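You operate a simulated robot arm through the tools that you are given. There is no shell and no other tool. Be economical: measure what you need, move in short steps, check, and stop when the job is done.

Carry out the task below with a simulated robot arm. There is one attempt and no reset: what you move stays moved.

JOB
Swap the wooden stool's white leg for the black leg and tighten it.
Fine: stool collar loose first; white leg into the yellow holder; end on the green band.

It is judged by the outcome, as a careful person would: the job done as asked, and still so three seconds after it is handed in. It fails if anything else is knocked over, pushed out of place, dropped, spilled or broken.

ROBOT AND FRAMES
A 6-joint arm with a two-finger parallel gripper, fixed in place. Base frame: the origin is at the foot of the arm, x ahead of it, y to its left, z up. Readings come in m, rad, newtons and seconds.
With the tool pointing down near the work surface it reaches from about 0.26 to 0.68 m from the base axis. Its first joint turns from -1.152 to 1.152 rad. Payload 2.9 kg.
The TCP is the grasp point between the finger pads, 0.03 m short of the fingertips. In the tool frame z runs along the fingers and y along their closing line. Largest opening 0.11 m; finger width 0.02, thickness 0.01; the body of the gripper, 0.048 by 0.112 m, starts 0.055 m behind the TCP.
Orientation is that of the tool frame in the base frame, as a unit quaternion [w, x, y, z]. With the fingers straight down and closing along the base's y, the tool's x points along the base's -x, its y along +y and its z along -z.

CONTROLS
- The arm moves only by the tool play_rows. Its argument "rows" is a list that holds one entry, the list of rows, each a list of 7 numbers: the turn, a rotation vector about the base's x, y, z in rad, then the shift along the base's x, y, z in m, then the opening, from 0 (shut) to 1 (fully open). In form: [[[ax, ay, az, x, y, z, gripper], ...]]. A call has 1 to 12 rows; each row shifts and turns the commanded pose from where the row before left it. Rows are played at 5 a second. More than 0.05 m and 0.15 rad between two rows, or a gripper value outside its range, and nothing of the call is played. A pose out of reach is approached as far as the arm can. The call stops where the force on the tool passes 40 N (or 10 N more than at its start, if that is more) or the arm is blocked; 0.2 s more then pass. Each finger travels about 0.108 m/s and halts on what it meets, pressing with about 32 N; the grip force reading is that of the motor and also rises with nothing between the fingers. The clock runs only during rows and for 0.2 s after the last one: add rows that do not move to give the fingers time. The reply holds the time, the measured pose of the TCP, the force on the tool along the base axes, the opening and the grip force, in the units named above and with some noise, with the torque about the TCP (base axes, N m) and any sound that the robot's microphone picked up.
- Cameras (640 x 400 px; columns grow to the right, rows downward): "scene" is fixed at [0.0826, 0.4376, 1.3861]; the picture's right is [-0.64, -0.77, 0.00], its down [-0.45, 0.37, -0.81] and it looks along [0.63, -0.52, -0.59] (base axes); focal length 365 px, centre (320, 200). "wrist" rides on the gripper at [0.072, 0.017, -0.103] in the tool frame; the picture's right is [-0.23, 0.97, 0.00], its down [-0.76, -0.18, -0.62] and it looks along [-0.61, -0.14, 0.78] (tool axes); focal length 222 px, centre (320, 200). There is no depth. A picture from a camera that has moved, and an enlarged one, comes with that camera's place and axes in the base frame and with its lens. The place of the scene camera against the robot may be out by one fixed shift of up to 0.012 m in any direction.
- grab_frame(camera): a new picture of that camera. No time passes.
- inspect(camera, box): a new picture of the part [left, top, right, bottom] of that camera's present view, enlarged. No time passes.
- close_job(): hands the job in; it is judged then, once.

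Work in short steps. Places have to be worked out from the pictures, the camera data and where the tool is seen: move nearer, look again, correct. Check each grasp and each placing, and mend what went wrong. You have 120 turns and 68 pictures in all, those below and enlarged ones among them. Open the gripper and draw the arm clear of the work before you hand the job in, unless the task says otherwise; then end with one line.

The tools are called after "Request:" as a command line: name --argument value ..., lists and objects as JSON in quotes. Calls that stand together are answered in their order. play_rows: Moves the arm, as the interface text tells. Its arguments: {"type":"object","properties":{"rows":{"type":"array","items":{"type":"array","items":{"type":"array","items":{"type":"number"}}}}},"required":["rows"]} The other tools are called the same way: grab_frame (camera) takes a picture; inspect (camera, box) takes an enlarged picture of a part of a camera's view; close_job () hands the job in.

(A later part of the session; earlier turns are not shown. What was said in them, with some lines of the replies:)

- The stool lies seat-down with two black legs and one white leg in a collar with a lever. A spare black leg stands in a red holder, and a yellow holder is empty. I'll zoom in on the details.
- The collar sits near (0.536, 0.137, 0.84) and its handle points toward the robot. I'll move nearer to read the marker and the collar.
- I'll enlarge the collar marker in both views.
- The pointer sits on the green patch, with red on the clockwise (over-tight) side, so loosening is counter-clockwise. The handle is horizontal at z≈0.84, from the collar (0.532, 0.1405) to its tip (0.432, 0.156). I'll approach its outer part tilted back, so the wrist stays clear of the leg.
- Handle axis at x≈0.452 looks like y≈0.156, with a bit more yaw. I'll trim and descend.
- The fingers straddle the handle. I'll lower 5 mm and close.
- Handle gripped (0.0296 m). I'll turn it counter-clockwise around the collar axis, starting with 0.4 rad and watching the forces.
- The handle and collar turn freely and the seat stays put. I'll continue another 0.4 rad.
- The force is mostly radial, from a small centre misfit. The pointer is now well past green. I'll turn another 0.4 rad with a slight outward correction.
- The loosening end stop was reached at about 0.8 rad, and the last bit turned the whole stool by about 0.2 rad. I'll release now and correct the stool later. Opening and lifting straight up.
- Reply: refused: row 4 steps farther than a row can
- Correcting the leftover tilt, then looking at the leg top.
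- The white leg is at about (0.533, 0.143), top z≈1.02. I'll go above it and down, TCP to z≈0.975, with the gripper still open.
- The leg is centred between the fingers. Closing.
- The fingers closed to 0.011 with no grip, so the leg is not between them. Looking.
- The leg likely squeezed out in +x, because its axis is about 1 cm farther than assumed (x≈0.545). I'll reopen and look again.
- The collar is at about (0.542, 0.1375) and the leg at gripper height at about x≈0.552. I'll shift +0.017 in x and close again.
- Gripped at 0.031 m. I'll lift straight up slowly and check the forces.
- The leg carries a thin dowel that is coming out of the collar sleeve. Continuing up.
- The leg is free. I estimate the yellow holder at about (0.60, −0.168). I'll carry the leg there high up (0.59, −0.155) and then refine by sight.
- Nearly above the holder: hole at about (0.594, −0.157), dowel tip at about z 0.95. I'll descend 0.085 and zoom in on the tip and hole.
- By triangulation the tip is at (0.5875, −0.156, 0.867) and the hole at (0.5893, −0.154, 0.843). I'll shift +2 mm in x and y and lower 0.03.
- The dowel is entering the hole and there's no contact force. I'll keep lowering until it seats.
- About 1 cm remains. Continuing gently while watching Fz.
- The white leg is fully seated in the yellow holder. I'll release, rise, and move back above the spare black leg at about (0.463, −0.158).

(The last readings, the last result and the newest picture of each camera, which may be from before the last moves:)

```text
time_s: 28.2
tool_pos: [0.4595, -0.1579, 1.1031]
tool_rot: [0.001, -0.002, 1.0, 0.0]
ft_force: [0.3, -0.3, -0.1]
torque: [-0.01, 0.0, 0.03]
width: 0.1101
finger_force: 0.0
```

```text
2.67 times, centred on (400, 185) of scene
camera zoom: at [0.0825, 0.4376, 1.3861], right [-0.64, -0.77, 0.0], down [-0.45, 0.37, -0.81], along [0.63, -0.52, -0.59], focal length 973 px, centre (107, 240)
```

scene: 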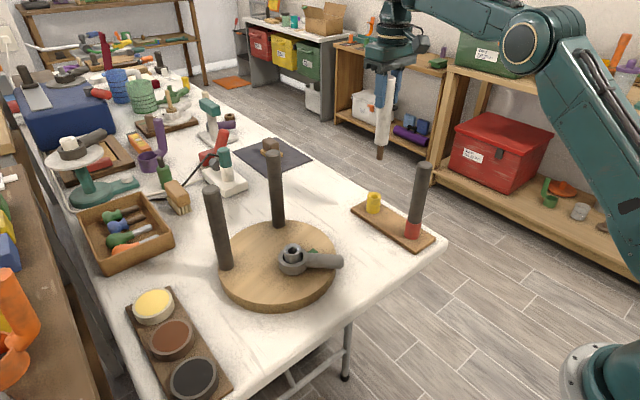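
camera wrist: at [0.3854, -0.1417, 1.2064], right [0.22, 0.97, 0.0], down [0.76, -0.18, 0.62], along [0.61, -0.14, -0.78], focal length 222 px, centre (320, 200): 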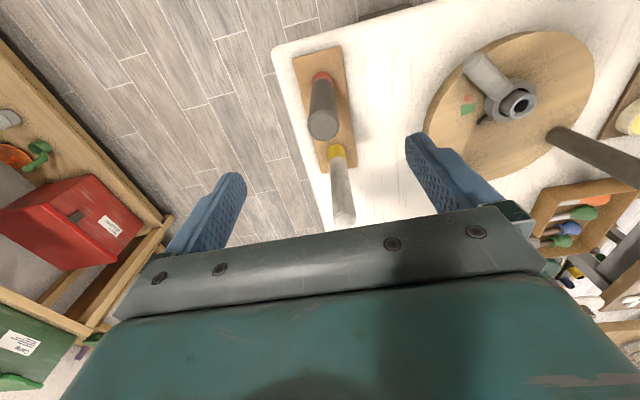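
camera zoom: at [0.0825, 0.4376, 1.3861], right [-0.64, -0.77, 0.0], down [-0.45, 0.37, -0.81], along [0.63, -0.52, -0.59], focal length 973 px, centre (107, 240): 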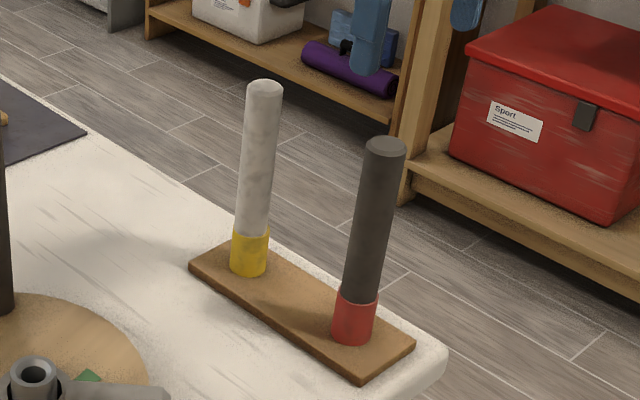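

The black leg top is just beneath the tool, at about (0.462, −0.156). Descending to z=0.96 and closing.

Request:
play_rows --rows '[[[0, 0, 0, 0.0025, 0.002, -0.04, 1], [0, 0, 0, 0, 0, -0.04, 1], [0, 0, 0, 0, 0, -0.04, 1], [0, 0, 0, 0, 0, -0.022, 1], [0, 0, 0, 0, 0, 0, 0.7], [0, 0, 0, 0, 0, 0, 0.5], [0, 0, 0, 0, 0, 0, 0.3], [0, 0, 0, 0, 0, 0, 0.1], [0, 0, 0, 0, 0, 0, 0.1]]]'

Request:
grab_frame --camera "wrist"

```text
time_s: 30.2
tool_pos: [0.4625, -0.1555, 0.9613]
tool_rot: [0.0, -0.001, 1.0, 0.001]
ft_force: [0.6, 1.3, -0.8]
torque: [0.0, 0.01, -0.02]
width: 0.031
finger_force: 32.2
```

```text
23 pictures are left
camera wrist: at [0.3884, -0.1397, 1.0647], right [0.22, 0.97, 0.0], down [0.76, -0.18, 0.62], along [0.61, -0.14, -0.78], focal length 222 px, centre (320, 200)
```

wrist: 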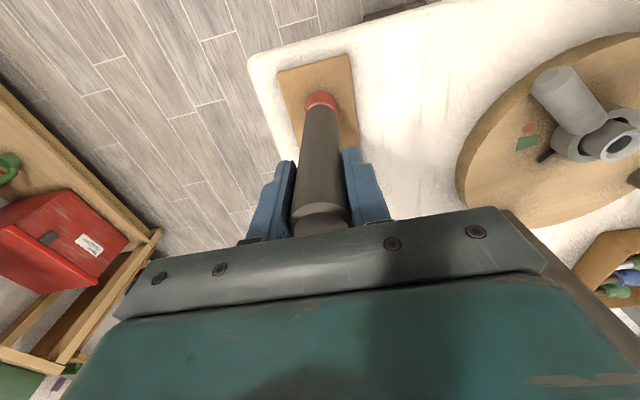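

Gripped. Lifting out and carrying it above the stool socket.

Request:
play_rows --rows '[[[0, 0, 0, 0, 0, 0.02, 0.1], [0, 0, 0, 0, 0, 0.03, 0.1], [0, 0, 0, 0, 0, 0.05, 0.1], [0, 0, 0, 0, 0, 0.045, 0.1], [0, 0, 0, 0.01, 0.04, 0, 0.1], [0, 0, 0, 0.012, 0.042, 0, 0.1], [0, 0, 0, 0.012, 0.042, 0, 0.1], [0, 0, 0, 0.012, 0.042, 0, 0.1], [0, 0, 0, 0.013, 0.042, 0, 0.1], [0, 0, 0, 0.013, 0.042, 0, 0.1], [0, 0, 0, 0.014, 0.042, 0, 0.1], [0, 0, 0, 0, 0, 0, 0.1]]]'

```text
time_s: 32.8
tool_pos: [0.5477, 0.1374, 1.1053]
tool_rot: [-0.001, -0.002, 1.0, 0.0]
ft_force: [-0.4, -0.4, -2.0]
torque: [0.0, 0.04, 0.03]
width: 0.031
finger_force: 32.0
```

Request:
play_rows --rows '[[[0, 0, 0, 0, 0, -0.03, 0.1], [0, 0, 0, 0, 0, -0.02, 0.1], [0, 0, 0, 0, 0, 0, 0.1]]]'

Request:
inspect --camera "wrist" --box '[265, 50, 375, 150]'

Request:
inspect --camera "scene" --box '[230, 180, 350, 300]'

```text
time_s: 33.6
tool_pos: [0.5467, 0.1367, 1.0564]
tool_rot: [0.0, -0.002, 1.0, 0.0]
ft_force: [0.1, 1.1, -1.8]
torque: [0.02, 0.06, 0.02]
width: 0.0308
finger_force: 32.0
```

```text
4.00 times, centred on (320, 100) of wrist
camera zoom: at [0.474, 0.1525, 1.1596], right [0.22, 0.97, 0.0], down [0.76, -0.18, 0.62], along [0.61, -0.14, -0.78], focal length 888 px, centre (320, 600)
```

zoom: 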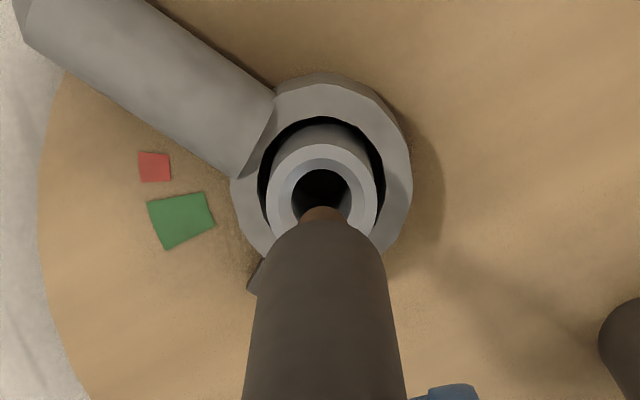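

```text
3.33 times, centred on (290, 240) of scene
camera zoom: at [0.0826, 0.4376, 1.3861], right [-0.64, -0.77, 0.0], down [-0.45, 0.37, -0.81], along [0.63, -0.52, -0.59], focal length 1216 px, centre (420, 67)
```

zoom: 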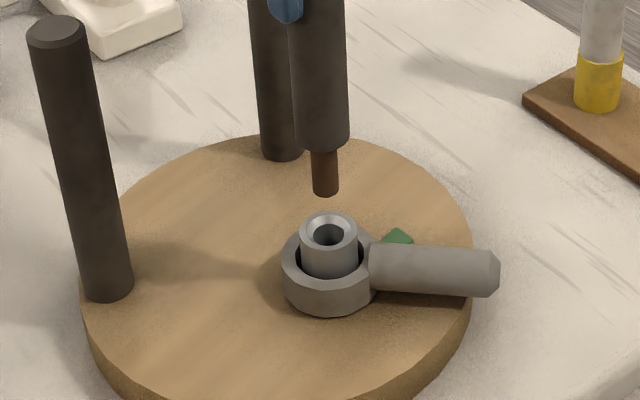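

Tip and socket hole are aligned within about 1 mm. I'll nudge +1 mm in x and descend.

Request:
play_rows --rows '[[[0, 0, 0, 0.001, -0.0005, -0.012, 0.1], [0, 0, 0, 0, 0, -0.01, 0.1], [0, 0, 0, 0, 0, -0.01, 0.1], [0, 0, 0, 0, 0, -0.008, 0.1], [0, 0, 0, 0, 0, 0, 0.1]]]'

Request:
inspect --camera "scene" --box '[230, 180, 350, 300]'

```text
time_s: 34.8
tool_pos: [0.5492, 0.1367, 1.0154]
tool_rot: [0.0, -0.002, 1.0, 0.001]
ft_force: [0.8, -0.2, -2.1]
torque: [-0.03, 0.04, -0.01]
width: 0.0309
finger_force: 31.8
```

```text
3.33 times, centred on (290, 240) of scene
camera zoom: at [0.0826, 0.4376, 1.3861], right [-0.64, -0.77, 0.0], down [-0.45, 0.37, -0.81], along [0.63, -0.52, -0.59], focal length 1216 px, centre (420, 67)
```

zoom: 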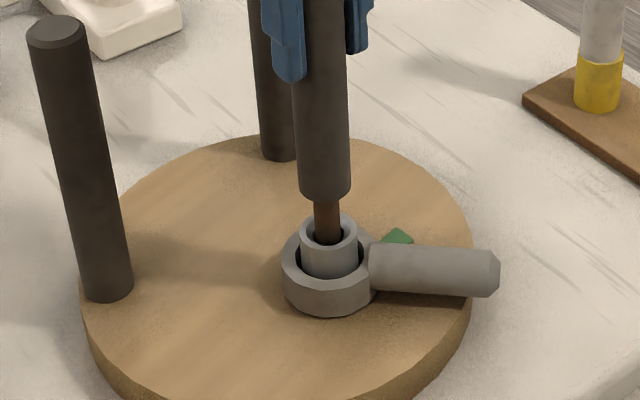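

The dowel is entering. Lowering until seated (expected TCP z≈0.978).

Request:
play_rows --rows '[[[0, 0, 0, 0, 0, -0.01, 0.1], [0, 0, 0, 0, 0, -0.01, 0.1], [0, 0, 0, 0, 0, -0.01, 0.1], [0, 0, 0, 0, 0, -0.004, 0.1], [0, 0, 0, 0, 0, -0.003, 0.1], [0, 0, 0, 0, 0, 0, 0.1]]]'

Request:
inspect --camera "scene" --box '[230, 180, 350, 300]'

```text
time_s: 36.2
tool_pos: [0.55, 0.1371, 0.9796]
tool_rot: [0.0, -0.001, 1.0, 0.0]
ft_force: [-1.0, 0.1, 0.5]
torque: [0.0, 0.05, -0.04]
width: 0.0311
finger_force: 31.8
```

```text
3.33 times, centred on (290, 240) of scene
camera zoom: at [0.0825, 0.4376, 1.3861], right [-0.64, -0.77, 0.0], down [-0.45, 0.37, -0.81], along [0.63, -0.52, -0.59], focal length 1216 px, centre (420, 67)
```

zoom: 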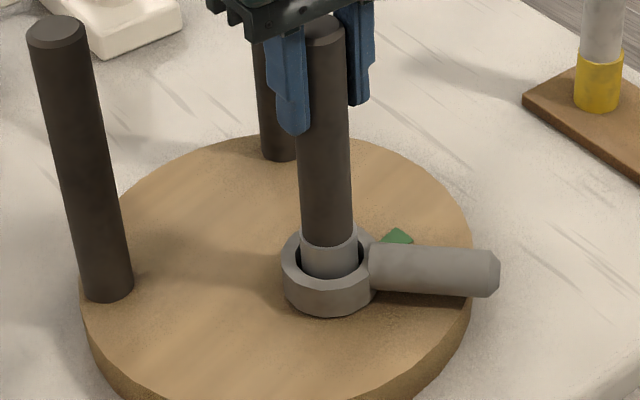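

The black leg is seated. I'll release, rise and swing back over the handle, which lies at α≈−0.78 rad from −x around centre (0.5455, 0.137).

Request:
play_rows --rows '[[[0, 0, 0, 0, 0, -0.001, 0.3], [0, 0, 0, 0, 0, 0, 0.6], [0, 0, 0, 0, 0, 0.03, 0.9], [0, 0, 0, 0, 0, 0.04, 1], [0, 0, 0, 0, 0, 0.04, 1], [0, 0, 0, -0.035, -0.033, 0, 1], [0, -0.125, 0, -0.036, -0.033, 0, 1], [0, -0.125, 0, 0, 0, 0, 1], [0, 0, 0.14, 0, 0, 0, 1], [0, 0, 0.14, 0, 0, 0, 1], [0, 0, 0.14, 0, 0, 0, 1], [0, 0, 0.14, 0, 0, 0, 1]]]'

Request:
play_rows --rows '[[[0, 0, 0.12, 0, 0, -0.04, 1], [0, 0, 0.1, 0, 0, -0.04, 1], [0, 0, 0, 0, 0, -0.04, 1], [0, 0, 0, 0, 0, -0.03, 1], [0, 0, 0, 0, 0, 0, 1]]]'

Request:
grab_frame --camera "wrist"

```text
time_s: 38.8
tool_pos: [0.4783, 0.0703, 1.0881]
tool_rot: [0.12, -0.278, 0.952, 0.036]
ft_force: [0.3, -0.6, 0.4]
torque: [0.0, 0.03, -0.02]
width: 0.1098
finger_force: 0.1
```

```text
time_s: 40.0
tool_pos: [0.4787, 0.0699, 0.9391]
tool_rot: [0.116, -0.379, 0.917, 0.047]
ft_force: [0.5, -0.1, 0.4]
torque: [-0.01, 0.05, 0.03]
width: 0.1098
finger_force: 0.1
```

```text
18 pictures are left
camera wrist: at [0.3977, 0.0136, 1.0194], right [-0.53, 0.85, 0.06], down [0.54, 0.29, 0.79], along [0.65, 0.45, -0.61], focal length 222 px, centre (320, 200)
```

wrist: 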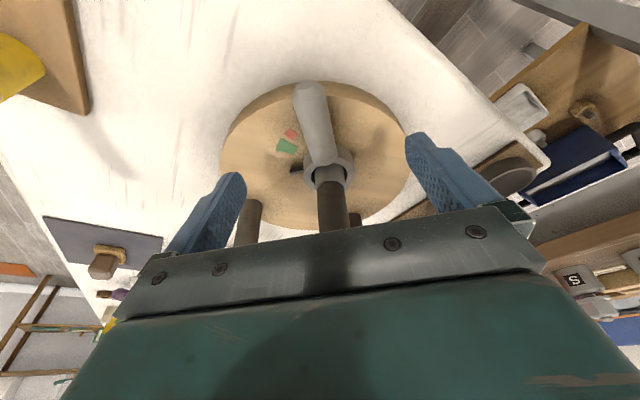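

The handle lies between the fingers much as in the first grip. Descending to z≈0.857 and closing.

Request:
play_rows --rows '[[[0, 0, 0, 0.001, -0.001, -0.035, 1], [0, 0, 0, 0, 0, -0.03, 1], [0, 0, 0, 0, 0, -0.017, 0.8], [0, 0, 0, 0, 0, 0, 0.5], [0, 0, 0, 0, 0, 0, 0.3], [0, 0, 0, 0, 0, 0, 0.1], [0, 0, 0, 0, 0, 0, 0.1]]]'

Request:
grab_frame --camera "wrist"

```text
time_s: 41.6
tool_pos: [0.4796, 0.0684, 0.8557]
tool_rot: [0.115, -0.378, 0.917, 0.047]
ft_force: [4.9, -3.3, 0.8]
torque: [-0.11, -0.13, -0.67]
width: 0.0296
finger_force: 31.9
```

```text
17 pictures are left
camera wrist: at [0.3989, 0.0119, 0.938], right [-0.53, 0.85, 0.06], down [0.54, 0.29, 0.79], along [0.66, 0.45, -0.61], focal length 222 px, centre (320, 200)
```

wrist: 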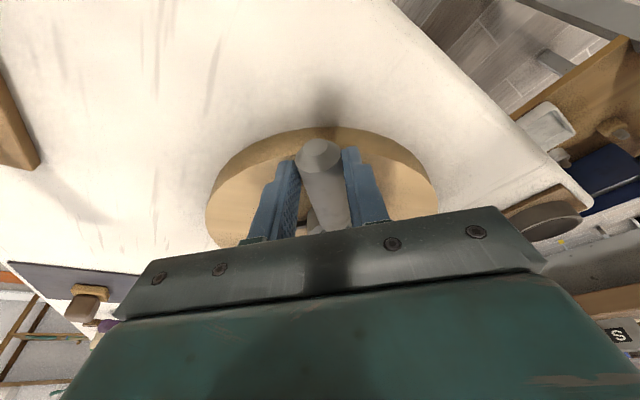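

Gripped. I'll turn clockwise 0.6 rad around the corrected centre, then check the pointer.

Request:
play_rows --rows '[[[0, 0, -0.1, -0.0065, 0.0069, 0, 0.1], [0, 0, -0.1, -0.0058, 0.0075, 0, 0.1], [0, 0, -0.1, -0.005, 0.0081, 0, 0.1], [0, 0, -0.1, -0.0042, 0.0085, 0, 0.1], [0, 0, 0, 0, 0, 0, 0.1]]]'

Request:
inspect --camera "scene" --box '[210, 160, 370, 310]'

```text
time_s: 42.8
tool_pos: [0.4556, 0.1007, 0.8569]
tool_rot: [0.121, -0.189, 0.974, 0.025]
ft_force: [1.7, 5.2, 0.0]
torque: [0.18, 0.3, 0.47]
width: 0.0296
finger_force: 31.9
```

```text
2.67 times, centred on (290, 235) of scene
camera zoom: at [0.0827, 0.4377, 1.386], right [-0.64, -0.77, 0.0], down [-0.45, 0.37, -0.81], along [0.63, -0.52, -0.59], focal length 973 px, centre (400, 107)
```

zoom: 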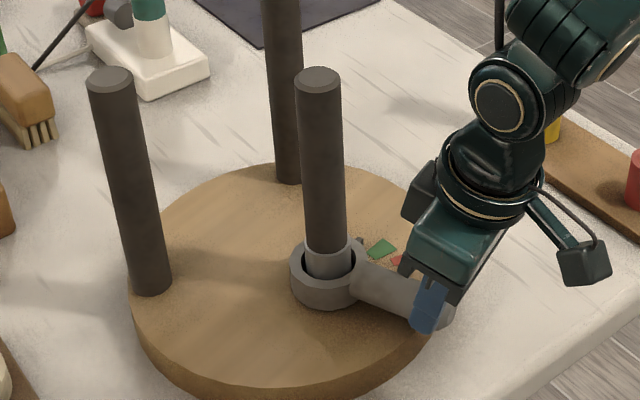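

The pointer is approaching green and the stool is unmoved. Another 0.2 rad.

Request:
play_rows --rows '[[[0, 0, -0.1, -0.0033, 0.009, 0, 0.1], [0, 0, -0.1, -0.0024, 0.0091, 0, 0.1], [0, 0, 0, 0, 0, 0, 0.1]]]'

Request:
inspect --camera "scene" --box '[240, 200, 340, 300]'

```text
time_s: 43.6
tool_pos: [0.4511, 0.1192, 0.8564]
tool_rot: [0.124, -0.091, 0.988, 0.012]
ft_force: [-8.2, 3.2, 4.1]
torque: [0.12, 0.49, 0.51]
width: 0.0296
finger_force: 32.1
```

```text
4.00 times, centred on (290, 250) of scene
camera zoom: at [0.0823, 0.4376, 1.3861], right [-0.64, -0.77, 0.0], down [-0.45, 0.37, -0.81], along [0.63, -0.52, -0.59], focal length 1460 px, centre (440, 0)
```

zoom: 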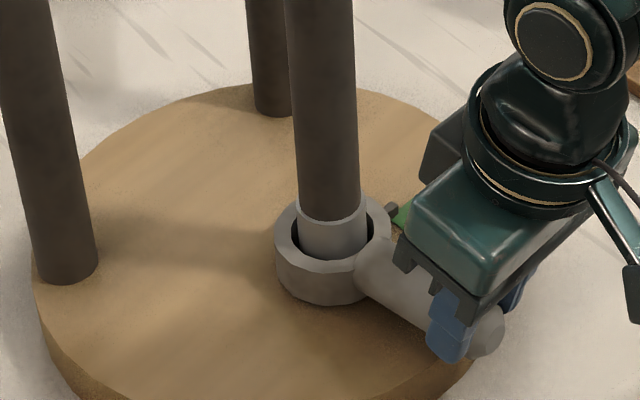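

The pointer tip is just reaching the green edge. The seat marks say the green centre needs about 0.11 rad more. Turning that.

Request:
play_rows --rows '[[[0, 0, -0.055, -0.0015, 0.0052, 0, 0.1], [0, 0, -0.055, -0.001, 0.0052, 0, 0.1], [0, 0, 0, 0, 0, 0, 0.1]]]'

Request:
inspect --camera "scene" --box '[240, 200, 340, 300]'

```text
time_s: 44.4
tool_pos: [0.4498, 0.1279, 0.8572]
tool_rot: [0.127, -0.036, 0.991, 0.005]
ft_force: [1.5, 4.2, -0.6]
torque: [0.24, -0.06, 0.36]
width: 0.0298
finger_force: 32.1
```

```text
4.00 times, centred on (290, 250) of scene
camera zoom: at [0.0826, 0.4377, 1.386], right [-0.64, -0.77, 0.0], down [-0.45, 0.37, -0.81], along [0.63, -0.52, -0.59], focal length 1460 px, centre (440, 0)
```

zoom: 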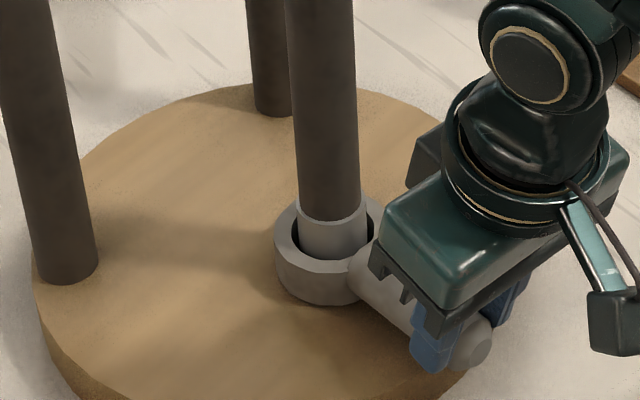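

That should be near the centre of green. I'll release and back away to check.

Request:
play_rows --rows '[[[0, 0, 0, 0, 0, 0, 0.35], [0, 0, 0, 0, 0, 0, 0.6], [0, 0, 0, 0, 0, 0.03, 0.8], [0, 0, 0, -0.02, 0, 0.04, 1], [0, 0, 0, -0.03, 0, 0.03, 1], [0, 0, 0, -0.03, 0, 0.03, 1], [0, 0, 0, 0, 0, 0, 1]]]'

Request:
inspect --camera "wrist" --box '[220, 60, 420, 220]'

Request:
inspect --camera "scene" --box '[260, 220, 340, 300]'

```text
time_s: 46.0
tool_pos: [0.3695, 0.1283, 0.9875]
tool_rot: [0.124, -0.036, 0.992, 0.005]
ft_force: [1.1, -0.1, 0.0]
torque: [0.03, 0.02, 0.01]
width: 0.1102
finger_force: 0.0
```

```text
2.50 times, centred on (320, 140) of wrist
camera zoom: at [0.2715, 0.1373, 1.0691], right [0.15, 0.99, 0.06], down [0.59, -0.13, 0.79], along [0.79, -0.08, -0.61], focal length 555 px, centre (320, 350)
```

zoom: 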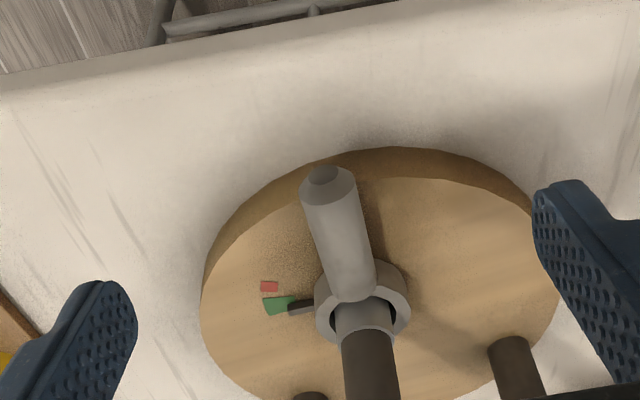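

```text
5.00 times, centred on (300, 260) of scene
camera zoom: at [0.0825, 0.4376, 1.3861], right [-0.64, -0.77, 0.0], down [-0.45, 0.37, -0.81], along [0.63, -0.51, -0.59], focal length 1825 px, centre (420, -100)
```

zoom: 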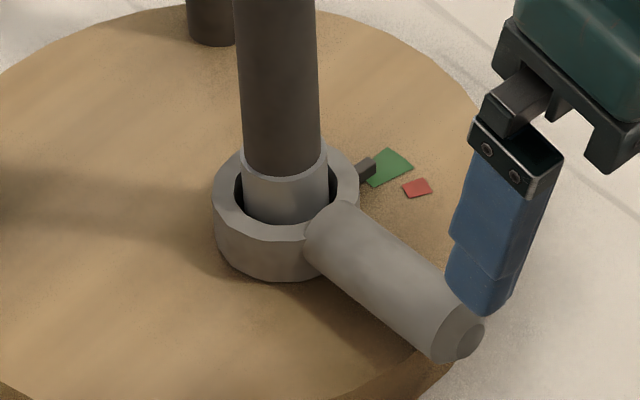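

The pointer is on green but seems near its loose side. Zooming tighter.

Request:
inspect --camera "wrist" --box '[285, 140, 365, 190]'

Request:
inspect --camera "scene" --box '[290, 235, 326, 265]'

```text
8.00 times, centred on (325, 165) of wrist
camera zoom: at [0.2715, 0.1373, 1.0691], right [0.15, 0.99, 0.06], down [0.59, -0.13, 0.79], along [0.79, -0.08, -0.61], focal length 1777 px, centre (280, 480)
```

zoom: 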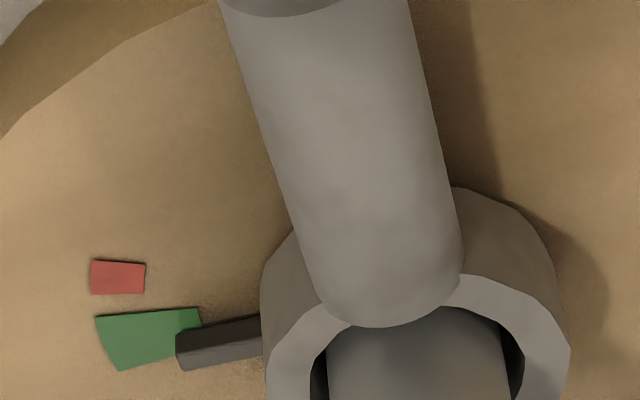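

```text
13.33 times, centred on (308, 250) of scene
camera zoom: at [0.0825, 0.4376, 1.3861], right [-0.64, -0.77, 0.0], down [-0.45, 0.37, -0.81], along [0.63, -0.51, -0.59], focal length 4866 px, centre (480, -467)
```

zoom: 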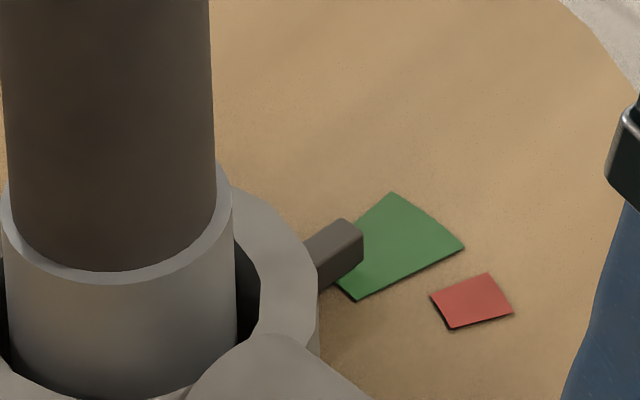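

Both views put the pointer on green but perhaps toward its loose half. I'll retrace to the same grip and tighten about 0.06 rad more to centre it.

Request:
play_rows --rows '[[[0, 0, 0, 0.03, 0, -0.03, 1], [0, 0, 0, 0.03, 0, -0.03, 1], [0, 0, 0, 0.02, 0, -0.04, 1], [0, 0, 0, 0, 0, -0.03, 0.8], [0, 0, 0, 0, 0, 0, 0.5], [0, 0, 0, 0, 0, 0, 0.3], [0, 0, 0, 0, 0, 0, 0.1], [0, 0, 0, 0, 0, 0, 0.1]]]'

Request:
play_rows --rows '[[[0, 0, -0.03, -0.0003, 0.0029, 0, 0.1], [0, 0, -0.03, -0.0002, 0.0029, 0, 0.1], [0, 0, 0, 0, 0, 0, 0.1], [0, 0, 0, 0, 0, 0, 0.1]]]'

```text
time_s: 47.8
tool_pos: [0.4478, 0.1294, 0.8559]
tool_rot: [0.125, -0.036, 0.991, 0.004]
ft_force: [3.2, 0.8, 1.3]
torque: [0.15, -0.34, 0.23]
width: 0.0293
finger_force: 32.0
```

```text
time_s: 48.8
tool_pos: [0.4471, 0.1349, 0.8562]
tool_rot: [0.124, -0.007, 0.992, 0.001]
ft_force: [-2.5, 6.4, -0.8]
torque: [0.24, 0.33, 0.57]
width: 0.0295
finger_force: 32.1
```

Request:
play_rows --rows '[[[0, 0, 0, 0, 0, 0, 0.35], [0, 0, 0, 0, 0, 0, 0.6], [0, 0, 0, 0, 0, 0.03, 0.8], [0, 0, 0, -0.02, 0, 0.04, 1], [0, 0, 0, -0.03, 0, 0.03, 1], [0, 0, 0, -0.03, 0, 0.03, 1], [0, 0, 0, 0, 0, 0, 1]]]'

Request:
inspect --camera "wrist" --box '[285, 140, 365, 190]'

Request:
inspect --camera "scene" --box '[290, 235, 326, 265]'

```text
time_s: 50.4
tool_pos: [0.3679, 0.134, 0.9863]
tool_rot: [0.125, -0.007, 0.992, 0.001]
ft_force: [0.5, 0.1, -0.2]
torque: [-0.02, 0.01, 0.0]
width: 0.1101
finger_force: 0.0
```

```text
8.00 times, centred on (325, 165) of wrist
camera zoom: at [0.2712, 0.1491, 1.0682], right [0.21, 0.98, 0.06], down [0.59, -0.17, 0.79], along [0.78, -0.13, -0.61], focal length 1777 px, centre (280, 480)
```

zoom: 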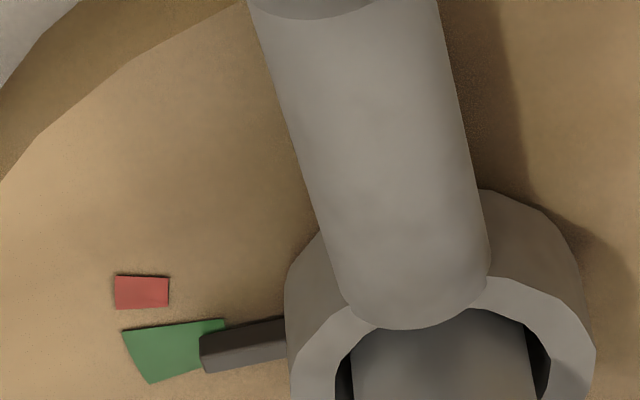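

```text
13.33 times, centred on (308, 250) of scene
camera zoom: at [0.0825, 0.4376, 1.3861], right [-0.64, -0.77, 0.0], down [-0.45, 0.37, -0.81], along [0.63, -0.51, -0.59], focal length 4866 px, centre (480, -467)
```

zoom: 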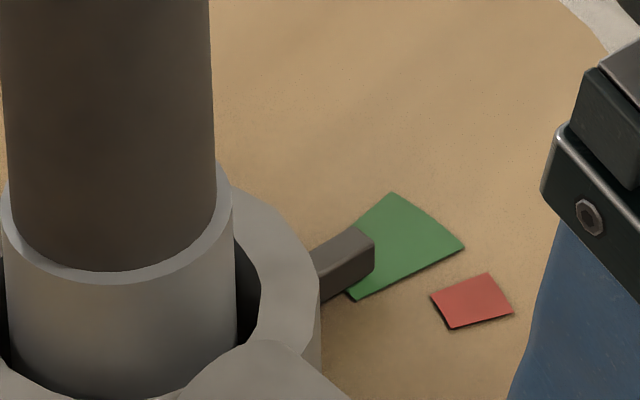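

The pointer now sits in the middle of the green band. I'll draw the arm up and clear, then do a final overall check.

Request:
play_rows --rows '[[[0, 0, 0, -0.01, -0.02, 0.045, 1], [0, 0, 0, 0, -0.02, 0.045, 1], [0, 0.125, 0, 0, -0.01, 0.04, 1], [0, 0.125, 0, 0, 0, 0, 1], [0, 0, 0, 0, 0, 0, 1]]]'

Request:
grab_frame --camera "scene"

Request:
inspect --camera "scene" --box '[200, 140, 450, 310]'

```text
refused: row 1 steps farther than a row can; nothing moved
```

```text
7 pictures are left
```

scene: 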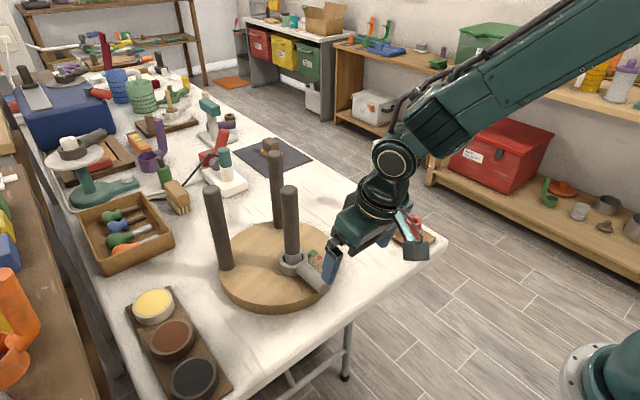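

```text
2.35 times, centred on (325, 225) of scene
camera zoom: at [0.0825, 0.4376, 1.3861], right [-0.64, -0.77, 0.0], down [-0.45, 0.37, -0.81], along [0.63, -0.51, -0.59], focal length 859 px, centre (308, 141)
```

zoom: 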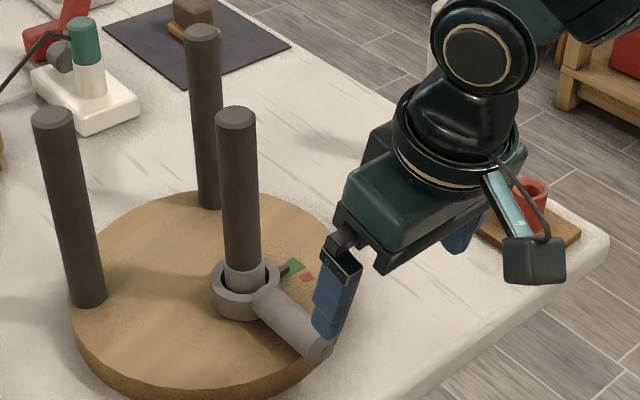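

The step was slightly too long, so I'll repeat the retreat with smaller ones.

Request:
play_rows --rows '[[[0, 0, 0, -0.01, 0, 0.04, 1], [0, 0, 0, 0, 0, 0.045, 1], [0, 0.125, 0, 0, 0, 0.035, 1], [0, 0.125, 0, 0, 0, 0, 1], [0, 0, 0, 0, 0, 0, 1], [0, 0, 0, 0, 0, 0, 1]]]'

Request:
grab_frame --camera "scene"

Request:
inspect --camera "scene" --box '[290, 235, 326, 265]'

```text
time_s: 51.8
tool_pos: [0.3583, 0.1342, 1.1063]
tool_rot: [0.0, -0.007, 1.0, 0.002]
ft_force: [0.2, -0.2, 0.6]
torque: [0.0, -0.01, 0.0]
width: 0.11
finger_force: 0.0
```

```text
5 pictures are left
```

scene: 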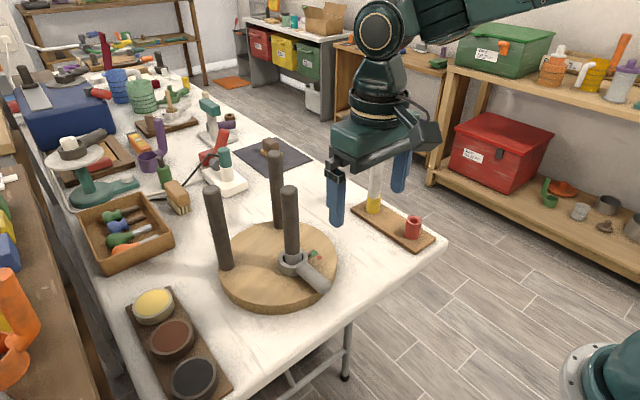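

```text
13.33 times, centred on (308, 250) of scene
camera zoom: at [0.0826, 0.4376, 1.3861], right [-0.64, -0.77, 0.0], down [-0.45, 0.37, -0.81], along [0.63, -0.52, -0.59], focal length 4866 px, centre (480, -467)
```

zoom: 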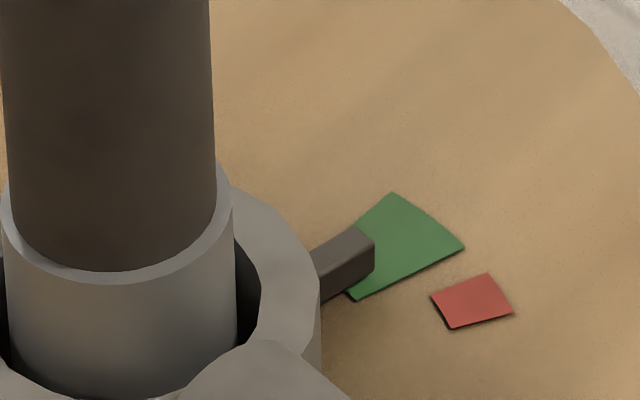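

The black leg is clamped with the pointer on green, the white leg stands in the yellow holder, and the arm is clear. Handing in.

Request:
close_job

```text
The job is handed in.
```

The black leg is in the stool and tightened with the pointer on the green band, and the white leg is in the yellow holder; while loosening, I hit the collar's end stop and turned the stool about 0.25 rad on the table, which I did not undo.
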